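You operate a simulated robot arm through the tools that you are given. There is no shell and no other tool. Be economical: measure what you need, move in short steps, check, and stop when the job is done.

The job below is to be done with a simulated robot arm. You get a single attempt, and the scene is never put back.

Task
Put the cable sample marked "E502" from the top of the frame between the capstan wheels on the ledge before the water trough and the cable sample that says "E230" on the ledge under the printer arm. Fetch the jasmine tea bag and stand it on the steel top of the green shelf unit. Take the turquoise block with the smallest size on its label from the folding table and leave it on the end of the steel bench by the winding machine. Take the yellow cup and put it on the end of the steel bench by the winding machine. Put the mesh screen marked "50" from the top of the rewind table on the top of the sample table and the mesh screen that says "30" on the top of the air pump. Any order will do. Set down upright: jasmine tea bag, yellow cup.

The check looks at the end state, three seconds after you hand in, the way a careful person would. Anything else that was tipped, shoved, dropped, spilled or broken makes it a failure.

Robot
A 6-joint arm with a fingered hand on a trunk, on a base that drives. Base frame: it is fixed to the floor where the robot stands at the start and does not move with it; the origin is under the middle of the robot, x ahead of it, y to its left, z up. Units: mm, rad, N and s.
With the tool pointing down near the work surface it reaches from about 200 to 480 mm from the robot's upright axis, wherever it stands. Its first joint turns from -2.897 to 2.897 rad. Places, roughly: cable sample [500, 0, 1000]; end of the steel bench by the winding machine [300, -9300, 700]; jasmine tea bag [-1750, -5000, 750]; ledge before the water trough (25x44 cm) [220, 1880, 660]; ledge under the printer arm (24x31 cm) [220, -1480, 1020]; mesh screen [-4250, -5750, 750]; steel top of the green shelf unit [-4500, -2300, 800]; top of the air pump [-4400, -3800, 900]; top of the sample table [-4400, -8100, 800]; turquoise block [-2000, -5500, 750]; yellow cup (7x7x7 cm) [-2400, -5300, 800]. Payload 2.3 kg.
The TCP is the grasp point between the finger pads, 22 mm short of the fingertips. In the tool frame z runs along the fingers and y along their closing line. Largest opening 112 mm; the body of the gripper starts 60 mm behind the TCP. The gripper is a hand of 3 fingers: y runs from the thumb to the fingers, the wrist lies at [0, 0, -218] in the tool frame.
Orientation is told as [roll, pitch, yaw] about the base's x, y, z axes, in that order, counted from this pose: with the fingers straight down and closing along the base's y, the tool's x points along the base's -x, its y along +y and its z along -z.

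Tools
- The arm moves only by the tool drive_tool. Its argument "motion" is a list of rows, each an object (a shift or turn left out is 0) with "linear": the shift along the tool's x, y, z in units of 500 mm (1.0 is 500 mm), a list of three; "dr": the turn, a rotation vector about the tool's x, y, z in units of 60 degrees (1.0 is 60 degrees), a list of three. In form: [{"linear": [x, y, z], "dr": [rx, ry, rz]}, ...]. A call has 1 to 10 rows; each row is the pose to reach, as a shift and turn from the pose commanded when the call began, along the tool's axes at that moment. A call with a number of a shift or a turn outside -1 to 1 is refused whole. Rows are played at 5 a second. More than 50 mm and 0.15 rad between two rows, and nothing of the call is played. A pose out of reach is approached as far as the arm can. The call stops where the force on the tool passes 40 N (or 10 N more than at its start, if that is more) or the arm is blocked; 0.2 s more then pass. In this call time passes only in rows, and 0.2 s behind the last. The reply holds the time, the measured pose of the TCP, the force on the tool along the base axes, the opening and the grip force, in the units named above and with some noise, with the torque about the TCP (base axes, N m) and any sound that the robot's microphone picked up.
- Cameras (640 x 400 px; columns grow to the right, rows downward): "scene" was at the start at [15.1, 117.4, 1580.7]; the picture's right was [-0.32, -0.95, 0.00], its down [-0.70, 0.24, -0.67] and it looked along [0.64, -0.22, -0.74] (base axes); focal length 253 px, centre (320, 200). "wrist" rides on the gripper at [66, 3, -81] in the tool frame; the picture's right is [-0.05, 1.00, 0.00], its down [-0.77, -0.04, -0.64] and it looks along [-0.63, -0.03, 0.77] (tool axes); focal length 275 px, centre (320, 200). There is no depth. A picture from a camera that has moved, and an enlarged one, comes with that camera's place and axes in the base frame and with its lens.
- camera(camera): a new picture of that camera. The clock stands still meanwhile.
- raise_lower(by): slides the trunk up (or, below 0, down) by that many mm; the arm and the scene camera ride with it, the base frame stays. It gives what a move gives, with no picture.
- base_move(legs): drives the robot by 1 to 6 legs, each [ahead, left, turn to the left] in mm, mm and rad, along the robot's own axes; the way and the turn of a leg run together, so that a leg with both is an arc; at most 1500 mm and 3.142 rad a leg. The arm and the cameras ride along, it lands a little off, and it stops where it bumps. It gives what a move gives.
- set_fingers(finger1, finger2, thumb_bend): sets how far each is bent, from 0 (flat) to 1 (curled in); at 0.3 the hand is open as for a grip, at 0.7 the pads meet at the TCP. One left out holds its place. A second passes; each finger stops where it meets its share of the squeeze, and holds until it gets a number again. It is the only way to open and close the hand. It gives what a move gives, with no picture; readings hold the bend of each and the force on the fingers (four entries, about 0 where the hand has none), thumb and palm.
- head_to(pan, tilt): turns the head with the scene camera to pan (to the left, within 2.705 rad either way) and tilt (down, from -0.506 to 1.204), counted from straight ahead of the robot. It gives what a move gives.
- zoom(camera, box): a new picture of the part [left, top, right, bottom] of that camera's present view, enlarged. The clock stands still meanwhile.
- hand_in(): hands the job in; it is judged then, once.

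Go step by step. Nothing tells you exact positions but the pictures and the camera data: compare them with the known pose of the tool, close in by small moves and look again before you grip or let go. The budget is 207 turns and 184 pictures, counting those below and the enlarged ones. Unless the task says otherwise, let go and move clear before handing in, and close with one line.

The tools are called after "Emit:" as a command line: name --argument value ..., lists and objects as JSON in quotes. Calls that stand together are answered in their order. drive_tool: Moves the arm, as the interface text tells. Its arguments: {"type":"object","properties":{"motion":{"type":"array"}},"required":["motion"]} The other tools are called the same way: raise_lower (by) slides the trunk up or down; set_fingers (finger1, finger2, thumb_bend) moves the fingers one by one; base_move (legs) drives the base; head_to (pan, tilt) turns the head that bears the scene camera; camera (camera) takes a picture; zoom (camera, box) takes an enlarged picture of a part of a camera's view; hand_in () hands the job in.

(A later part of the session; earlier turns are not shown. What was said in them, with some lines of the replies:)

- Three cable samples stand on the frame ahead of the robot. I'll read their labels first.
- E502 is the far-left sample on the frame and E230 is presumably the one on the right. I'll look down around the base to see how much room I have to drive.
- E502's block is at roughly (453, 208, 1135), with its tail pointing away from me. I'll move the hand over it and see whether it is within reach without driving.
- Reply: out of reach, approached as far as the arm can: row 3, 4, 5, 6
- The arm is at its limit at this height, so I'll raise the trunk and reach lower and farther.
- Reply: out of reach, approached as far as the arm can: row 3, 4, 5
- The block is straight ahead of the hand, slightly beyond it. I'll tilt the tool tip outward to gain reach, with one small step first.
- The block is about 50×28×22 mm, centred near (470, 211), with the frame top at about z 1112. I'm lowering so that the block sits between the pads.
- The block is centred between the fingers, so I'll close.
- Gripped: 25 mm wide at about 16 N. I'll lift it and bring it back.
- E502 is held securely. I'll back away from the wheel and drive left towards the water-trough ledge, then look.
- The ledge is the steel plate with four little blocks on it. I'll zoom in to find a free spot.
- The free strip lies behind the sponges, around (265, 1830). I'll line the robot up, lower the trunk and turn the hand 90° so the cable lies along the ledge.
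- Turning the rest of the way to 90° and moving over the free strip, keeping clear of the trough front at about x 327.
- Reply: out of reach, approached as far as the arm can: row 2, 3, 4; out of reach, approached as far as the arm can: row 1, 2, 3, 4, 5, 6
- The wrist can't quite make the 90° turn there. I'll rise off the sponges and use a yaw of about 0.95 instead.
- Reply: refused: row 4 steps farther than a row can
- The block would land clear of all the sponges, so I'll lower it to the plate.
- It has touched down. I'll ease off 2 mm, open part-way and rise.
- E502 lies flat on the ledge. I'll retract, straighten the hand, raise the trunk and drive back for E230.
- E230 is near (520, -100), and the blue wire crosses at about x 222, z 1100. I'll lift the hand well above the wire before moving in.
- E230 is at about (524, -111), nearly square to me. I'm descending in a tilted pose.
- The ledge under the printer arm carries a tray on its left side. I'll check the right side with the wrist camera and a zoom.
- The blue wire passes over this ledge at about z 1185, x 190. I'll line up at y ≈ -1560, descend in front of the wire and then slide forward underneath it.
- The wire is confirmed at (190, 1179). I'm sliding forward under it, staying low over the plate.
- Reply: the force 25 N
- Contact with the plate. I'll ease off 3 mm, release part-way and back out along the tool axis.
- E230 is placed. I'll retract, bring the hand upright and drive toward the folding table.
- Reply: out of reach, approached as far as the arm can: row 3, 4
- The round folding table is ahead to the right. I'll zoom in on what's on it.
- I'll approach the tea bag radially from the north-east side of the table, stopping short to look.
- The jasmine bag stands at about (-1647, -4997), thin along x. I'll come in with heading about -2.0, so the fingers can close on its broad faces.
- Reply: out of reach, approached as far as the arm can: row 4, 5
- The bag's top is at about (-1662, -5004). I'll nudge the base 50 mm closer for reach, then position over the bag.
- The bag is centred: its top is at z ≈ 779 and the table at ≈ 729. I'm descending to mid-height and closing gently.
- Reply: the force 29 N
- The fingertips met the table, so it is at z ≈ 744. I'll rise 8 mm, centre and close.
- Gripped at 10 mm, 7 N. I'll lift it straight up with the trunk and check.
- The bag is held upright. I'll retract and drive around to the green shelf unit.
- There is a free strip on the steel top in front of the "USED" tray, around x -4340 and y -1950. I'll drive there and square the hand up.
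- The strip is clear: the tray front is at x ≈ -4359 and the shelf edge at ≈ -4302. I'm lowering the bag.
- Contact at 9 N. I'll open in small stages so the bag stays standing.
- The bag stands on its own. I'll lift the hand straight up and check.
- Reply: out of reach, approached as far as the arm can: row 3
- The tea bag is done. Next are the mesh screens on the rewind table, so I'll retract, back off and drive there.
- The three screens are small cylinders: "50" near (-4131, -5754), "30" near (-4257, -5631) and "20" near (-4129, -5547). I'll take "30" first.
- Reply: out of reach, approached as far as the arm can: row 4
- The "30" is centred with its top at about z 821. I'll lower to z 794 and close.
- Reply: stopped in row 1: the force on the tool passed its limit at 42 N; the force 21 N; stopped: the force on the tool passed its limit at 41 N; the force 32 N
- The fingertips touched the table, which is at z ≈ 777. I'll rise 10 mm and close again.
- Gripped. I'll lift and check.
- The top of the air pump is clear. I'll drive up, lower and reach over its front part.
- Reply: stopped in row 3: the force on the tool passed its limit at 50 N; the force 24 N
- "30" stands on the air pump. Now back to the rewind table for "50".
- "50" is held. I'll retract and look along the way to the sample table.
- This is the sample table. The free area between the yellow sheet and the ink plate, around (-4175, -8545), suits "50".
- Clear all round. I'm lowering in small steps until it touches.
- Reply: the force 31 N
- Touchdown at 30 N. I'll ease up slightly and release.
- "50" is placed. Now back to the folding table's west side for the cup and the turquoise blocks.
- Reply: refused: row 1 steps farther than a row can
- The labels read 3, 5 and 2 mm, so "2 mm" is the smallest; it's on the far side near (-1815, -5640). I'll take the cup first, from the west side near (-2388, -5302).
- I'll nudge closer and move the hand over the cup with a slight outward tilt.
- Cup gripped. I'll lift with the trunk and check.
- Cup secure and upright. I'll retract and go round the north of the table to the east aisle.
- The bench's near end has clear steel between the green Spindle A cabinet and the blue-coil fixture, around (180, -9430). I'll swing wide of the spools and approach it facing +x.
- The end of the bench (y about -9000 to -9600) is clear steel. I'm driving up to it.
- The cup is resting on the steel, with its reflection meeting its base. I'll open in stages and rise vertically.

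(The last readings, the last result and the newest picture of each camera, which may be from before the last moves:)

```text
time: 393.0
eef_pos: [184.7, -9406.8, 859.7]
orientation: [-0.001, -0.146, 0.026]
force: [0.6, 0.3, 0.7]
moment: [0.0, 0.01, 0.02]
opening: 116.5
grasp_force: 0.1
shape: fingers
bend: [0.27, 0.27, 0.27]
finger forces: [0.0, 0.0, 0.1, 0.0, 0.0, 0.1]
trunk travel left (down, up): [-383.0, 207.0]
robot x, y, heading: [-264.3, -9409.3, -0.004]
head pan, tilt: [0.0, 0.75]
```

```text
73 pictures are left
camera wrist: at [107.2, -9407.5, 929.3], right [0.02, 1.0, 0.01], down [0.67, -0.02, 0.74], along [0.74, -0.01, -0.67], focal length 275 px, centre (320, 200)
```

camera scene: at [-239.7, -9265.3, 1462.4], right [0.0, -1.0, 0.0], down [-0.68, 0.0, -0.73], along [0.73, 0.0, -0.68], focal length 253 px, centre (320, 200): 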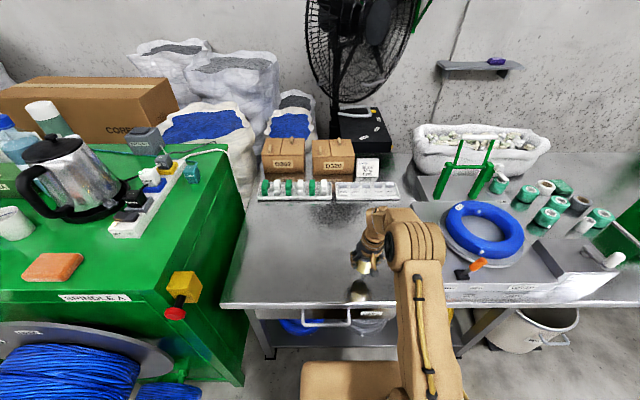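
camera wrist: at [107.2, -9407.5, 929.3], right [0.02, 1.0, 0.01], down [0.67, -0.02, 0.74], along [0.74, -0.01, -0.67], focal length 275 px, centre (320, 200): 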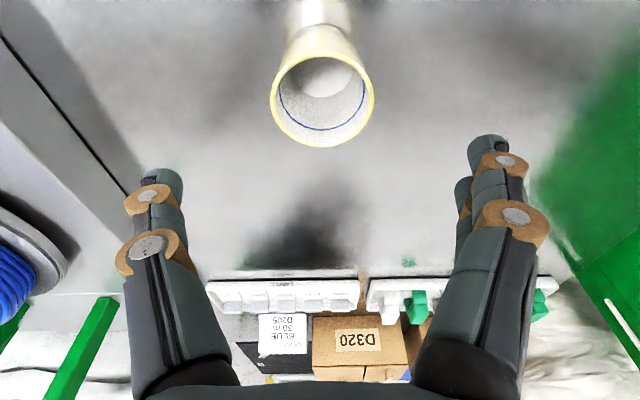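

The cup stands on the bench end. Next I'll retract and drive back north for the "2 mm" block, approaching the table from the south-east.

Emit:
drive_tool --motion '[{"linear": [0.08, 0, -0.03], "dr": [0, 0.05, 0]}, {"linear": [0.16, 0, -0.06], "dr": [0, 0.1, 0]}, {"linear": [0.22, 0, -0.09], "dr": [0, 0.14, 0]}]'

Emit:
raise_lower --by 100

Emit:
base_move --legs '[[-560, 0, 0], [0, 1500, 0], [0, 1480, 0]]'

Emit:
head_to --pan 2.2 --tilt 0.45

Emit:
camera --camera "scene"

```text
time: 393.8
eef_pos: [69.9, -9410.8, 887.3]
orientation: [-0.002, -0.001, 0.024]
force: [0.6, 0.6, 0.6]
moment: [-0.03, 0.01, -0.01]
opening: 116.7
grasp_force: 0.0
shape: fingers
bend: [0.27, 0.27, 0.27]
finger forces: [0.0, 0.0, 0.0, 0.0, 0.0, 0.1]
trunk travel left (down, up): [-383.0, 207.0]
robot x, y, heading: [-262.8, -9410.5, -0.003]
head pan, tilt: [0.0, 0.75]
```

```text
time: 395.2
eef_pos: [69.3, -9410.9, 986.6]
orientation: [-0.003, 0.001, 0.023]
force: [0.8, 0.0, -0.5]
moment: [-0.02, -0.02, -0.04]
opening: 116.9
grasp_force: 0.1
shape: fingers
bend: [0.27, 0.27, 0.27]
finger forces: [0.0, 0.0, 0.1, 0.1, 0.1, 0.1]
trunk travel left (down, up): [-483.0, 107.0]
robot x, y, heading: [-262.5, -9406.8, -0.002]
head pan, tilt: [0.0, 0.75]
```

```text
time: 412.3
eef_pos: [-466.0, -6427.1, 986.5]
orientation: [-0.002, 0.001, 0.037]
force: [0.0, 0.2, 0.1]
moment: [0.02, -0.03, 0.01]
opening: 116.7
grasp_force: 0.0
shape: fingers
bend: [0.27, 0.27, 0.27]
finger forces: [0.0, 0.1, 0.0, 0.0, 0.0, 0.0]
trunk travel left (down, up): [-483.0, 107.0]
robot x, y, heading: [-799.0, -6431.4, 0.01]
head pan, tilt: [0.0, 0.75]
```

```text
time: 414.4
eef_pos: [-465.4, -6428.8, 986.8]
orientation: [-0.001, 0.0, 0.037]
force: [0.2, -0.4, -0.2]
moment: [0.0, -0.01, -0.02]
opening: 116.5
grasp_force: 0.0
shape: fingers
bend: [0.27, 0.27, 0.27]
finger forces: [0.1, 0.1, 0.0, 0.0, 0.1, 0.0]
trunk travel left (down, up): [-483.0, 107.0]
robot x, y, heading: [-798.6, -6428.3, 0.009]
head pan, tilt: [2.201, 0.45]
```

```text
72 pictures are left
camera scene: at [-915.1, -6214.6, 1588.8], right [0.8, 0.6, 0.0], down [0.26, -0.35, -0.9], along [-0.54, 0.72, -0.44], focal length 253 px, centre (320, 200)
```

scene: 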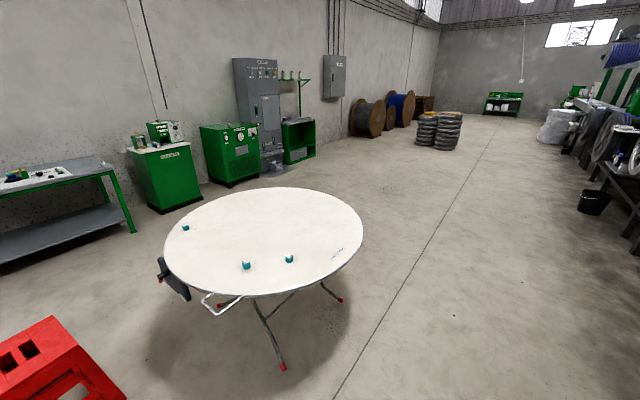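

Two things to avoid: a chrome handle at the table's SE edge and the chair. I'll stand at about (-1285, -5705) facing the table centre and reach the "2" block from there.

Emit:
base_move --legs '[[0, 0, 2.62], [400, 0, 0], [0, -392, 0], [250, 0, 0]]'

Emit:
head_to --pan 0.2 --tilt 0.8

Emit:
camera --camera "scene"

```text
time: 426.6
eef_pos: [-1463.8, -5593.1, 986.5]
orientation: [-0.001, 0.004, 2.654]
force: [0.8, 0.7, 0.7]
moment: [0.03, 0.03, -0.02]
opening: 116.5
grasp_force: 0.0
shape: fingers
bend: [0.27, 0.27, 0.27]
finger forces: [0.0, 0.0, 0.0, 0.0, 0.1, 0.0]
trunk travel left (down, up): [-483.0, 107.0]
robot x, y, heading: [-1170.9, -5756.2, 2.629]
head pan, tilt: [2.201, 0.45]
```

```text
time: 428.5
eef_pos: [-1463.0, -5593.9, 987.1]
orientation: [-0.003, 0.0, 2.656]
force: [0.2, -0.1, -0.1]
moment: [0.0, 0.01, 0.0]
opening: 116.7
grasp_force: 0.0
shape: fingers
bend: [0.27, 0.27, 0.27]
finger forces: [0.0, 0.0, 0.1, 0.0, 0.0, 0.0]
trunk travel left (down, up): [-483.0, 107.0]
robot x, y, heading: [-1174.6, -5761.9, 2.625]
head pan, tilt: [0.201, 0.799]
```

```text
71 pictures are left
camera scene: at [-1266.0, -5883.5, 1558.4], right [0.31, 0.95, 0.0], down [0.68, -0.22, -0.7], along [-0.66, 0.21, -0.72], focal length 253 px, centre (320, 200)
```

scene: 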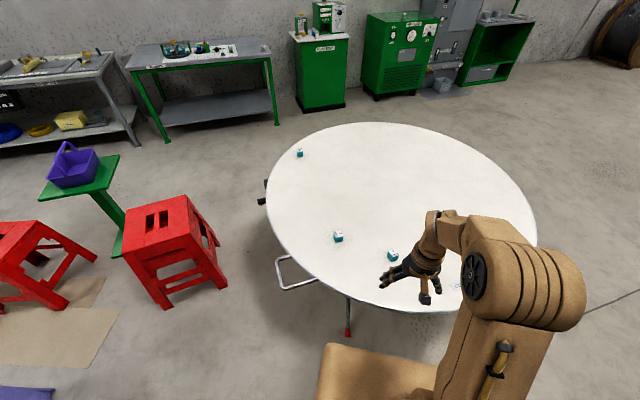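

Emit:
base_move --legs '[[118, 0, 0]]'

Emit:
raise_lower --by -100

Emit:
camera --camera "wrist"

Emit:
camera --camera "scene"

```text
time: 429.8
eef_pos: [-1568.0, -5534.4, 986.4]
orientation: [-0.001, 0.003, 2.654]
force: [-0.3, -0.2, -0.4]
moment: [-0.02, 0.03, 0.05]
opening: 116.9
grasp_force: 0.1
shape: fingers
bend: [0.27, 0.27, 0.27]
finger forces: [0.0, 0.1, 0.1, 0.0, 0.0, 0.0]
trunk travel left (down, up): [-483.0, 107.0]
robot x, y, heading: [-1277.8, -5699.6, 2.627]
head pan, tilt: [0.201, 0.799]
```

```text
time: 431.1
eef_pos: [-1566.8, -5535.4, 886.8]
orientation: [-0.002, 0.0, 2.657]
force: [-1.0, -0.5, -0.4]
moment: [-0.01, -0.02, -0.01]
opening: 116.7
grasp_force: 0.1
shape: fingers
bend: [0.27, 0.27, 0.27]
finger forces: [0.0, 0.0, 0.0, 0.1, 0.0, 0.0]
trunk travel left (down, up): [-383.0, 207.0]
robot x, y, heading: [-1275.0, -5697.5, 2.626]
head pan, tilt: [0.201, 0.799]
```

```text
70 pictures are left
camera wrist: at [-1511.3, -5570.2, 967.3], right [-0.51, -0.86, 0.0], down [-0.67, 0.39, 0.64], along [-0.55, 0.32, -0.77], focal length 275 px, centre (320, 200)
```

wrist: 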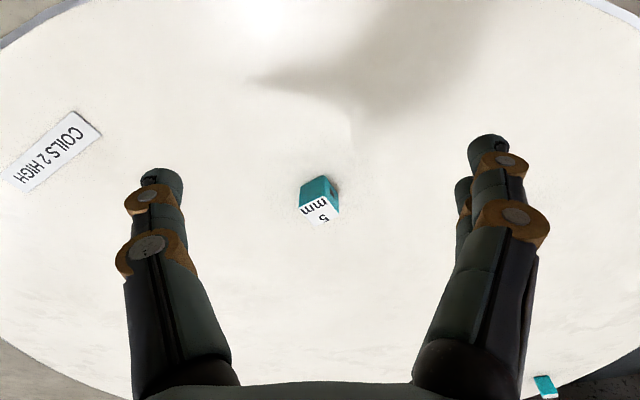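

```text
69 pictures are left
camera scene: at [-1369.9, -5824.7, 1458.4], right [0.31, 0.95, 0.0], down [0.68, -0.22, -0.7], along [-0.66, 0.22, -0.72], focal length 253 px, centre (320, 200)
```

scene: 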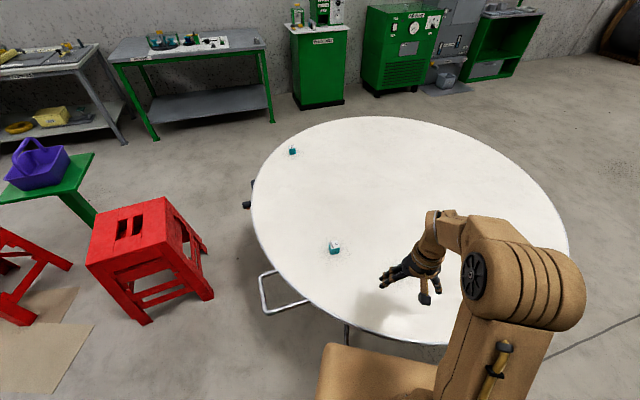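

Emit:
zoom --camera "scene" --box '[310, 230, 360, 262]'

```text
12.50 times, centred on (335, 246) of scene
camera zoom: at [-1369.9, -5824.7, 1458.4], right [0.31, 0.95, 0.0], down [0.68, -0.22, -0.7], along [-0.66, 0.22, -0.72], focal length 3167 px, centre (132, -375)
```

zoom: 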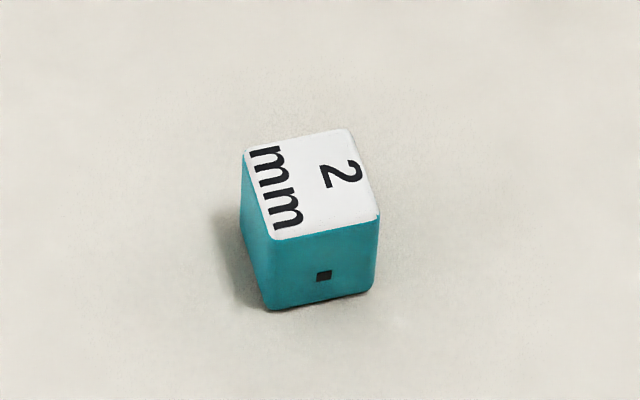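

It reads "2 mm", and it's at (-1796, -5634). I'm moving over it with a yaw alignment and outward tilt.

Emit:
drive_tool --motion '[{"linear": [-0.05, 0.064, 0.012], "dr": [-0.01, -0.052, -0.059]}, {"linear": [-0.101, 0.128, 0.025], "dr": [-0.02, -0.104, -0.118]}, {"linear": [-0.151, 0.192, 0.037], "dr": [-0.03, -0.156, -0.178]}, {"linear": [-0.201, 0.255, 0.049], "dr": [-0.039, -0.208, -0.237]}, {"linear": [-0.252, 0.319, 0.062], "dr": [-0.049, -0.26, -0.296]}, {"linear": [-0.302, 0.383, 0.074], "dr": [-0.059, -0.312, -0.355]}]'

Emit:
camera --camera "wrist"

```text
time: 432.5
eef_pos: [-1791.4, -5635.3, 849.1]
orientation: [0.0, -0.329, 3.032]
force: [0.2, 0.5, -0.3]
moment: [-0.01, -0.04, 0.0]
opening: 116.6
grasp_force: 0.0
shape: fingers
bend: [0.27, 0.27, 0.27]
finger forces: [0.1, 0.0, 0.0, 0.0, 0.1, 0.1]
trunk travel left (down, up): [-383.0, 207.0]
robot x, y, heading: [-1273.9, -5700.1, 2.627]
head pan, tilt: [0.201, 0.799]
```

```text
67 pictures are left
camera wrist: at [-1704.1, -5649.0, 904.3], right [-0.15, -0.99, 0.01], down [-0.52, 0.09, 0.85], along [-0.84, 0.12, -0.52], focal length 275 px, centre (320, 200)
```

wrist: 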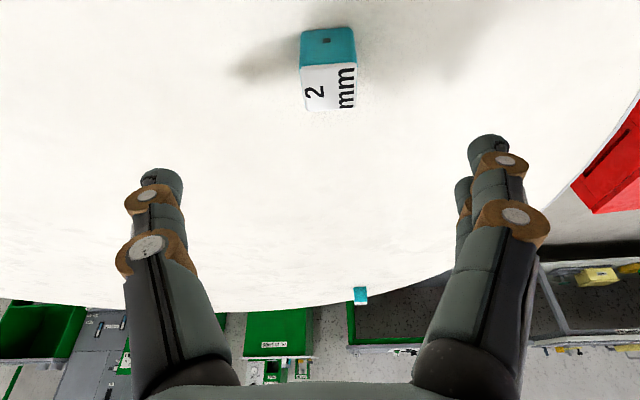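

Emit:
drive_tool --motion '[{"linear": [0.015, 0.007, 0.075]}, {"linear": [0.031, 0.014, 0.148]}]'

Emit:
camera --camera "wrist"

```text
time: 433.1
eef_pos: [-1799.4, -5639.1, 773.8]
orientation: [-0.004, -0.329, 3.032]
force: [-0.5, 0.4, -0.2]
moment: [0.02, 0.04, -0.01]
opening: 116.6
grasp_force: 0.0
shape: fingers
bend: [0.27, 0.27, 0.27]
finger forces: [0.0, 0.0, 0.0, 0.1, 0.1, 0.1]
trunk travel left (down, up): [-383.0, 207.0]
robot x, y, heading: [-1276.8, -5700.9, 2.624]
head pan, tilt: [0.201, 0.799]
```

```text
66 pictures are left
camera wrist: at [-1712.8, -5653.5, 830.4], right [-0.15, -0.99, 0.01], down [-0.52, 0.09, 0.85], along [-0.84, 0.12, -0.52], focal length 275 px, centre (320, 200)
```

wrist: 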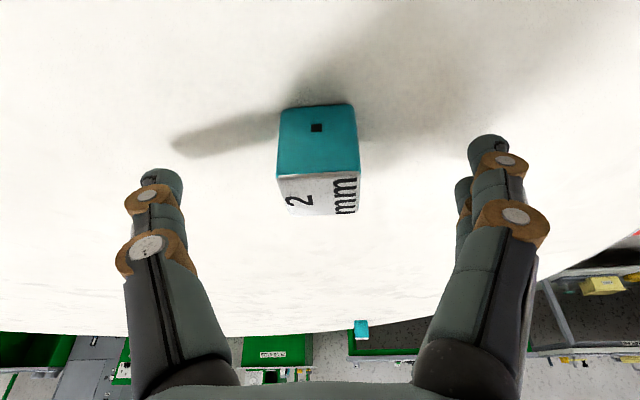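

Emit:
set_fingers --finger1 0.75 --finger2 0.75 --thumb_bend 0.75

Emit:
raise_lower --by 150

Emit:
camera --camera "wrist"

```text
time: 434.1
eef_pos: [-1799.5, -5638.4, 777.4]
orientation: [-0.003, -0.331, 3.03]
force: [-0.1, 0.2, 0.7]
moment: [0.03, -0.01, -0.01]
opening: 24.5
grasp_force: 15.6
shape: fingers
bend: [0.64, 0.64, 0.65]
finger forces: [8.1, 7.8, 0.0, 0.0, 16.1, 0.0]
trunk travel left (down, up): [-383.0, 207.0]
robot x, y, heading: [-1279.3, -5697.7, 2.629]
head pan, tilt: [0.201, 0.799]
```

```text
time: 435.8
eef_pos: [-1798.8, -5637.8, 925.0]
orientation: [0.0, -0.33, 3.03]
force: [-0.1, 0.2, -1.2]
moment: [-0.03, -0.03, -0.01]
opening: 24.7
grasp_force: 15.7
shape: fingers
bend: [0.64, 0.64, 0.65]
finger forces: [8.1, 7.8, 0.0, 0.1, 16.1, 0.0]
trunk travel left (down, up): [-533.0, 57.0]
robot x, y, heading: [-1275.1, -5697.5, 2.626]
head pan, tilt: [0.201, 0.799]
```

```text
65 pictures are left
camera wrist: at [-1712.5, -5653.5, 980.7], right [-0.16, -0.99, 0.01], down [-0.52, 0.09, 0.85], along [-0.84, 0.13, -0.52], focal length 275 px, centre (320, 200)
```

wrist: 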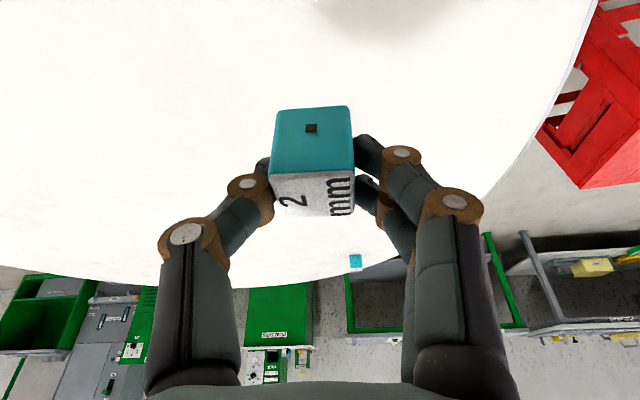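

Block held. I'll retract and go back to the bench end by the same aisle.

Emit:
drive_tool --motion '[{"linear": [0.078, 0, -0.037]}, {"linear": [0.156, 0, -0.074]}, {"linear": [0.233, 0, -0.111]}, {"linear": [0.311, 0, -0.148]}]'

Emit:
base_move --legs '[[-400, 0, 0], [0, 0, -2.627], [100, 0, 0], [0, -1500, 0], [0, -1480, 0], [0, -300, 0]]'

Emit:
head_to --pan 0.0 --tilt 0.6

Emit:
camera --camera "scene"

```text
time: 436.8
eef_pos: [-1652.9, -5649.4, 942.2]
orientation: [-0.027, -0.32, 3.028]
force: [-0.1, 0.5, -0.5]
moment: [0.03, 0.0, -0.01]
opening: 24.1
grasp_force: 16.3
shape: fingers
bend: [0.64, 0.64, 0.65]
finger forces: [8.0, 7.7, 0.0, 0.0, 15.8, 0.0]
out of reach, approached as far as the arm can: row 4
trunk travel left (down, up): [-533.0, 57.0]
robot x, y, heading: [-1280.2, -5699.9, 2.633]
head pan, tilt: [0.201, 0.799]
```

```text
time: 461.7
eef_pos: [-500.3, -9011.6, 942.7]
orientation: [-0.03, -0.32, 0.38]
force: [-0.5, -0.5, 0.0]
moment: [-0.02, 0.0, 0.02]
opening: 24.5
grasp_force: 15.6
shape: fingers
bend: [0.64, 0.64, 0.65]
finger forces: [7.9, 7.8, 0.0, 0.1, 15.9, 0.0]
trunk travel left (down, up): [-533.0, 57.0]
robot x, y, heading: [-852.1, -9143.6, -0.031]
head pan, tilt: [0.201, 0.799]
```

```text
time: 462.4
eef_pos: [-500.8, -9011.0, 943.0]
orientation: [-0.03, -0.319, 0.38]
force: [-0.1, -0.6, -0.6]
moment: [0.02, -0.02, 0.03]
opening: 24.4
grasp_force: 16.4
shape: fingers
bend: [0.64, 0.64, 0.65]
finger forces: [7.9, 7.8, 0.1, 0.0, 15.8, 0.1]
trunk travel left (down, up): [-533.0, 57.0]
robot x, y, heading: [-853.5, -9146.6, -0.023]
head pan, tilt: [0.0, 0.6]
```

```text
64 pictures are left
camera scene: at [-823.9, -9001.9, 1625.2], right [-0.02, -1.0, 0.0], down [-0.57, 0.01, -0.82], along [0.82, -0.02, -0.57], focal length 253 px, centre (320, 200)
```

scene: 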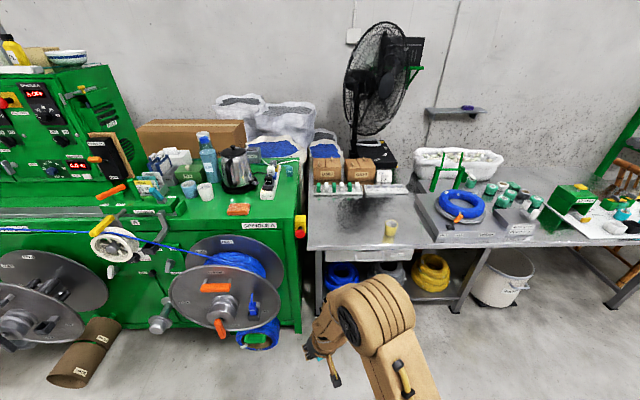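

Emit:
base_move --legs '[[0, -228, 0.023], [605, 0, 0]]'

Emit:
raise_lower --by -120

Emit:
head_to --pan 0.0 --tilt 0.8

Emit:
camera --camera "scene"

Emit:
camera --camera "wrist"

```text
time: 467.2
eef_pos: [95.7, -9234.0, 943.0]
orientation: [-0.029, -0.319, 0.402]
force: [0.6, 0.3, 0.2]
moment: [-0.02, -0.03, 0.01]
opening: 24.3
grasp_force: 16.3
shape: fingers
bend: [0.64, 0.64, 0.65]
finger forces: [7.9, 7.8, 0.1, 0.0, 15.7, 0.0]
trunk travel left (down, up): [-533.0, 57.0]
robot x, y, heading: [-256.5, -9378.1, -0.001]
head pan, tilt: [0.0, 0.6]
```

```text
time: 468.7
eef_pos: [96.7, -9235.0, 823.7]
orientation: [-0.031, -0.32, 0.402]
force: [-0.3, 0.0, -0.8]
moment: [0.0, 0.02, -0.02]
opening: 24.0
grasp_force: 16.1
shape: fingers
bend: [0.64, 0.64, 0.65]
finger forces: [7.8, 7.8, 0.1, 0.0, 15.7, 0.0]
trunk travel left (down, up): [-413.0, 177.0]
robot x, y, heading: [-256.7, -9374.3, -0.002]
head pan, tilt: [0.0, 0.6]
```

```text
time: 469.4
eef_pos: [95.5, -9233.2, 823.0]
orientation: [-0.029, -0.32, 0.403]
force: [-0.5, -0.2, -0.4]
moment: [-0.01, 0.0, -0.01]
opening: 24.4
grasp_force: 15.7
shape: fingers
bend: [0.64, 0.64, 0.65]
finger forces: [7.9, 7.8, 0.0, 0.1, 15.8, 0.1]
trunk travel left (down, up): [-413.0, 177.0]
robot x, y, heading: [-255.2, -9372.3, 0.0]
head pan, tilt: [0.0, 0.799]
```

```text
63 pictures are left
camera scene: at [-235.1, -9231.8, 1488.5], right [0.0, -1.0, 0.0], down [-0.72, 0.0, -0.7], along [0.7, 0.0, -0.72], focal length 253 px, centre (320, 200)
```

scene: 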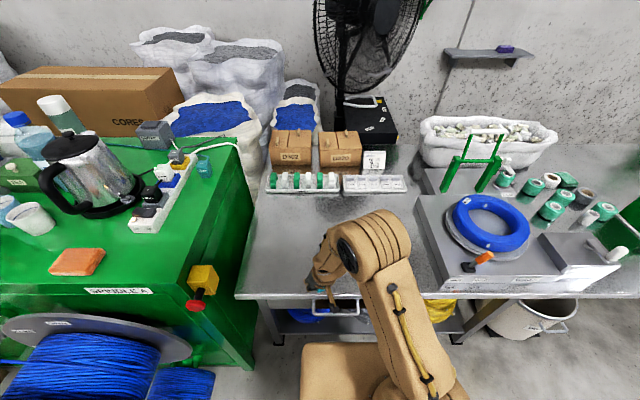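

```text
62 pictures are left
camera wrist: at [11.6, -9265.2, 878.1], right [-0.34, 0.94, -0.01], down [0.5, 0.19, 0.85], along [0.8, 0.28, -0.53], focal length 275 px, centre (320, 200)
```

wrist: 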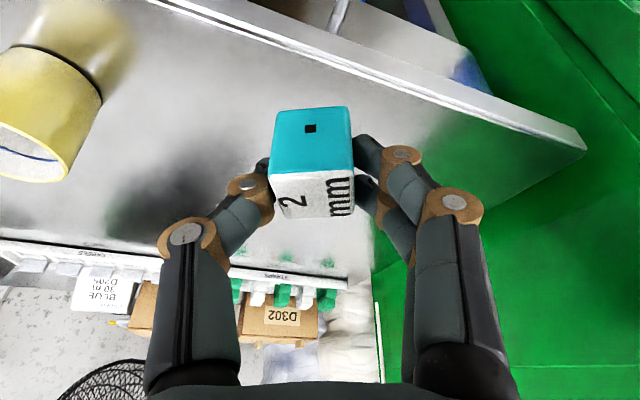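

Emit:
drive_tool --motion '[{"linear": [-0.07, -0.035, 0.045], "dr": [-0.014, -0.005, 0]}, {"linear": [-0.145, -0.071, 0.09], "dr": [-0.028, -0.01, 0]}]'

Emit:
camera --camera "wrist"

```text
time: 470.0
eef_pos: [191.8, -9237.5, 802.5]
orientation: [0.001, -0.328, 0.4]
force: [0.3, -0.2, 0.1]
moment: [-0.06, 0.0, -0.04]
opening: 24.1
grasp_force: 15.8
shape: fingers
bend: [0.65, 0.64, 0.65]
finger forces: [7.7, 7.9, 0.2, 0.1, 15.6, 0.0]
out of reach, approached as far as the arm can: row 1
trunk travel left (down, up): [-413.0, 177.0]
robot x, y, heading: [-258.0, -9376.1, -0.005]
head pan, tilt: [0.0, 0.799]
```

```text
61 pictures are left
camera wrist: at [106.3, -9270.3, 857.2], right [-0.35, 0.94, 0.02], down [0.5, 0.17, 0.85], along [0.8, 0.3, -0.53], focal length 275 px, centre (320, 200)
```

wrist: 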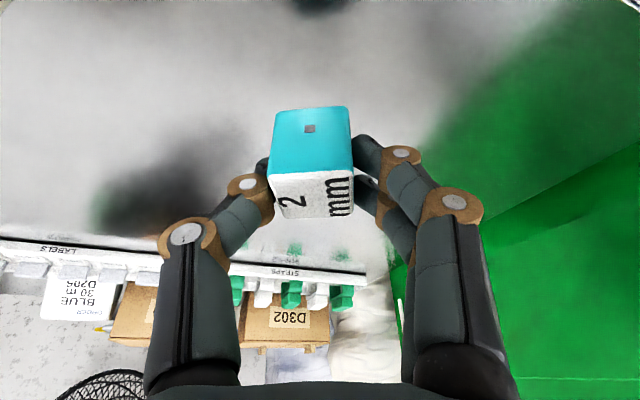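

Emit:
drive_tool --motion '[{"linear": [0.0193, 0, 0.057]}, {"linear": [0.0386, 0, 0.1136]}]'

Emit:
drive_tool --motion '[{"linear": [0.0019, 0, 0.0057]}, {"linear": [0.0038, 0, 0.0114]}, {"linear": [0.0051, 0, 0.015]}]'

```text
time: 470.6
eef_pos: [188.2, -9236.3, 742.9]
orientation: [0.002, -0.331, 0.4]
force: [0.8, -0.8, 0.0]
moment: [0.01, 0.03, -0.05]
opening: 24.3
grasp_force: 15.3
shape: fingers
bend: [0.65, 0.64, 0.65]
finger forces: [7.7, 7.9, 0.0, 0.1, 15.7, 0.1]
trunk travel left (down, up): [-413.0, 177.0]
robot x, y, heading: [-256.0, -9374.6, -0.002]
head pan, tilt: [0.0, 0.799]
```

```text
time: 471.4
eef_pos: [188.4, -9236.2, 735.7]
orientation: [-0.001, -0.331, 0.402]
force: [-0.3, -0.3, -0.4]
moment: [0.03, -0.02, -0.01]
opening: 24.3
grasp_force: 15.7
shape: fingers
bend: [0.65, 0.64, 0.65]
finger forces: [7.8, 8.1, 0.0, 0.1, 15.8, 0.1]
trunk travel left (down, up): [-413.0, 177.0]
robot x, y, heading: [-255.5, -9374.7, -0.0]
head pan, tilt: [0.0, 0.799]
```

Emit:
drive_tool --motion '[{"linear": [0.0019, 0, 0.0057]}, {"linear": [0.0032, 0, 0.0095]}]'

Emit:
camera --camera "wrist"

```text
time: 472.0
eef_pos: [188.0, -9236.7, 733.4]
orientation: [-0.002, -0.334, 0.402]
force: [3.5, 3.2, 19.1]
moment: [0.04, -0.11, 0.02]
opening: 23.7
grasp_force: 19.4
shape: fingers
bend: [0.67, 0.65, 0.66]
finger forces: [9.8, 10.0, 0.1, 0.1, 17.8, 0.1]
trunk travel left (down, up): [-413.0, 177.0]
robot x, y, heading: [-256.9, -9370.8, -0.002]
head pan, tilt: [0.0, 0.799]
```

```text
60 pictures are left
camera wrist: at [103.2, -9269.5, 786.7], right [-0.35, 0.94, 0.01], down [0.49, 0.17, 0.85], along [0.8, 0.31, -0.52], focal length 275 px, centre (320, 200)
```

wrist: 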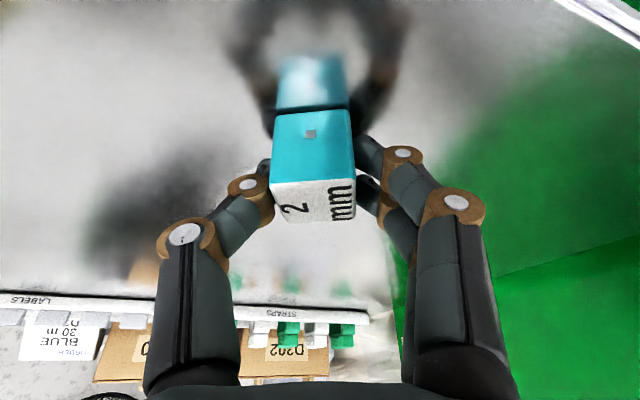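

The block is in contact with the steel. I'll ease off, release and withdraw.

Emit:
drive_tool --motion '[{"linear": [-0.0013, 0, -0.0038]}]'

Emit:
set_fingers --finger1 0.45 --finger2 0.45 --thumb_bend 0.45

Emit:
drive_tool --motion '[{"linear": [-0.025, 0, -0.075]}, {"linear": [-0.03, 0, -0.16]}, {"linear": [0.02, 0.02, -0.22]}]'

Emit:
camera --camera "wrist"

```text
time: 472.4
eef_pos: [185.3, -9236.5, 732.6]
orientation: [0.0, -0.332, 0.402]
force: [3.8, 0.3, 12.7]
moment: [-0.03, -0.09, -0.01]
opening: 23.8
grasp_force: 18.1
shape: fingers
bend: [0.67, 0.65, 0.66]
finger forces: [8.6, 9.0, 0.1, 0.0, 17.9, 0.0]
trunk travel left (down, up): [-413.0, 177.0]
robot x, y, heading: [-257.7, -9373.0, -0.003]
head pan, tilt: [0.0, 0.799]
```

```text
time: 473.4
eef_pos: [187.4, -9235.1, 732.1]
orientation: [0.001, -0.329, 0.402]
force: [-0.4, -0.2, 0.6]
moment: [0.01, 0.02, 0.0]
opening: 68.6
grasp_force: 0.1
shape: fingers
bend: [0.45, 0.45, 0.45]
finger forces: [0.0, 0.1, 0.1, 0.0, 0.1, 0.0]
trunk travel left (down, up): [-413.0, 177.0]
robot x, y, heading: [-254.0, -9374.9, -0.006]
head pan, tilt: [0.0, 0.799]
```

```text
time: 474.2
eef_pos: [139.3, -9242.9, 832.0]
orientation: [-0.001, -0.33, 0.402]
force: [0.1, 0.3, -0.4]
moment: [-0.02, 0.0, -0.01]
opening: 68.9
grasp_force: 0.0
shape: fingers
bend: [0.45, 0.45, 0.45]
finger forces: [0.0, 0.0, 0.1, 0.0, 0.0, 0.0]
trunk travel left (down, up): [-413.0, 177.0]
robot x, y, heading: [-255.1, -9377.5, -0.006]
head pan, tilt: [0.0, 0.799]
```

```text
59 pictures are left
camera wrist: at [55.4, -9277.0, 886.5], right [-0.35, 0.94, 0.01], down [0.49, 0.17, 0.85], along [0.8, 0.3, -0.52], focal length 275 px, centre (320, 200)
```

wrist: 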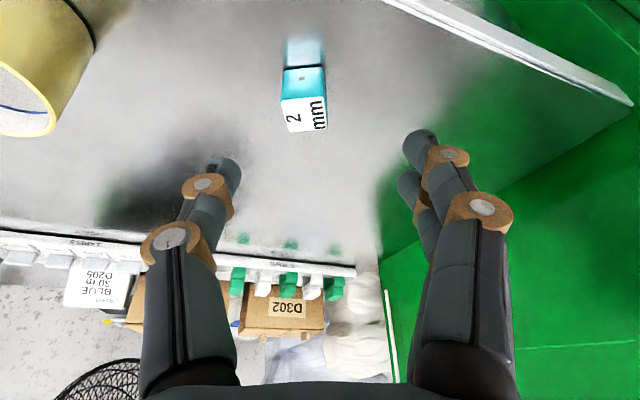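

The block sits flat on the bench end with the cup upright nearby. I'll back away and take a last look.

Emit:
base_move --legs '[[-450, 0, 0]]'

Emit:
zoom --camera "scene" --box '[200, 80, 480, 255]'

```text
time: 476.9
eef_pos: [-307.7, -9244.7, 831.3]
orientation: [0.0, -0.329, 0.391]
force: [0.2, 0.2, -0.1]
moment: [-0.02, 0.02, -0.01]
opening: 68.7
grasp_force: 0.1
shape: fingers
bend: [0.45, 0.45, 0.45]
finger forces: [0.0, 0.0, 0.0, 0.0, 0.0, 0.1]
trunk travel left (down, up): [-413.0, 177.0]
robot x, y, heading: [-707.9, -9369.5, -0.01]
head pan, tilt: [0.0, 0.799]
```

```text
2.29 times, centred on (340, 168) of scene
camera zoom: at [-682.8, -9228.6, 1488.4], right [-0.01, -1.0, 0.0], down [-0.72, 0.01, -0.7], along [0.7, -0.01, -0.72], focal length 579 px, centre (274, 274)
```

zoom: 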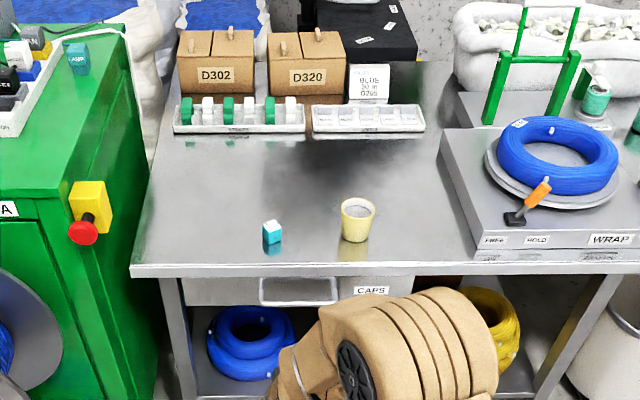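

Every item is at its destination and the hand is clear, so I'm handing in.

Emit:
hand_in

```text
The job is handed in.
```

I placed all seven items where you asked, with the jasmine tea bag and the yellow cup both upright, then moved the arm clear and handed in.
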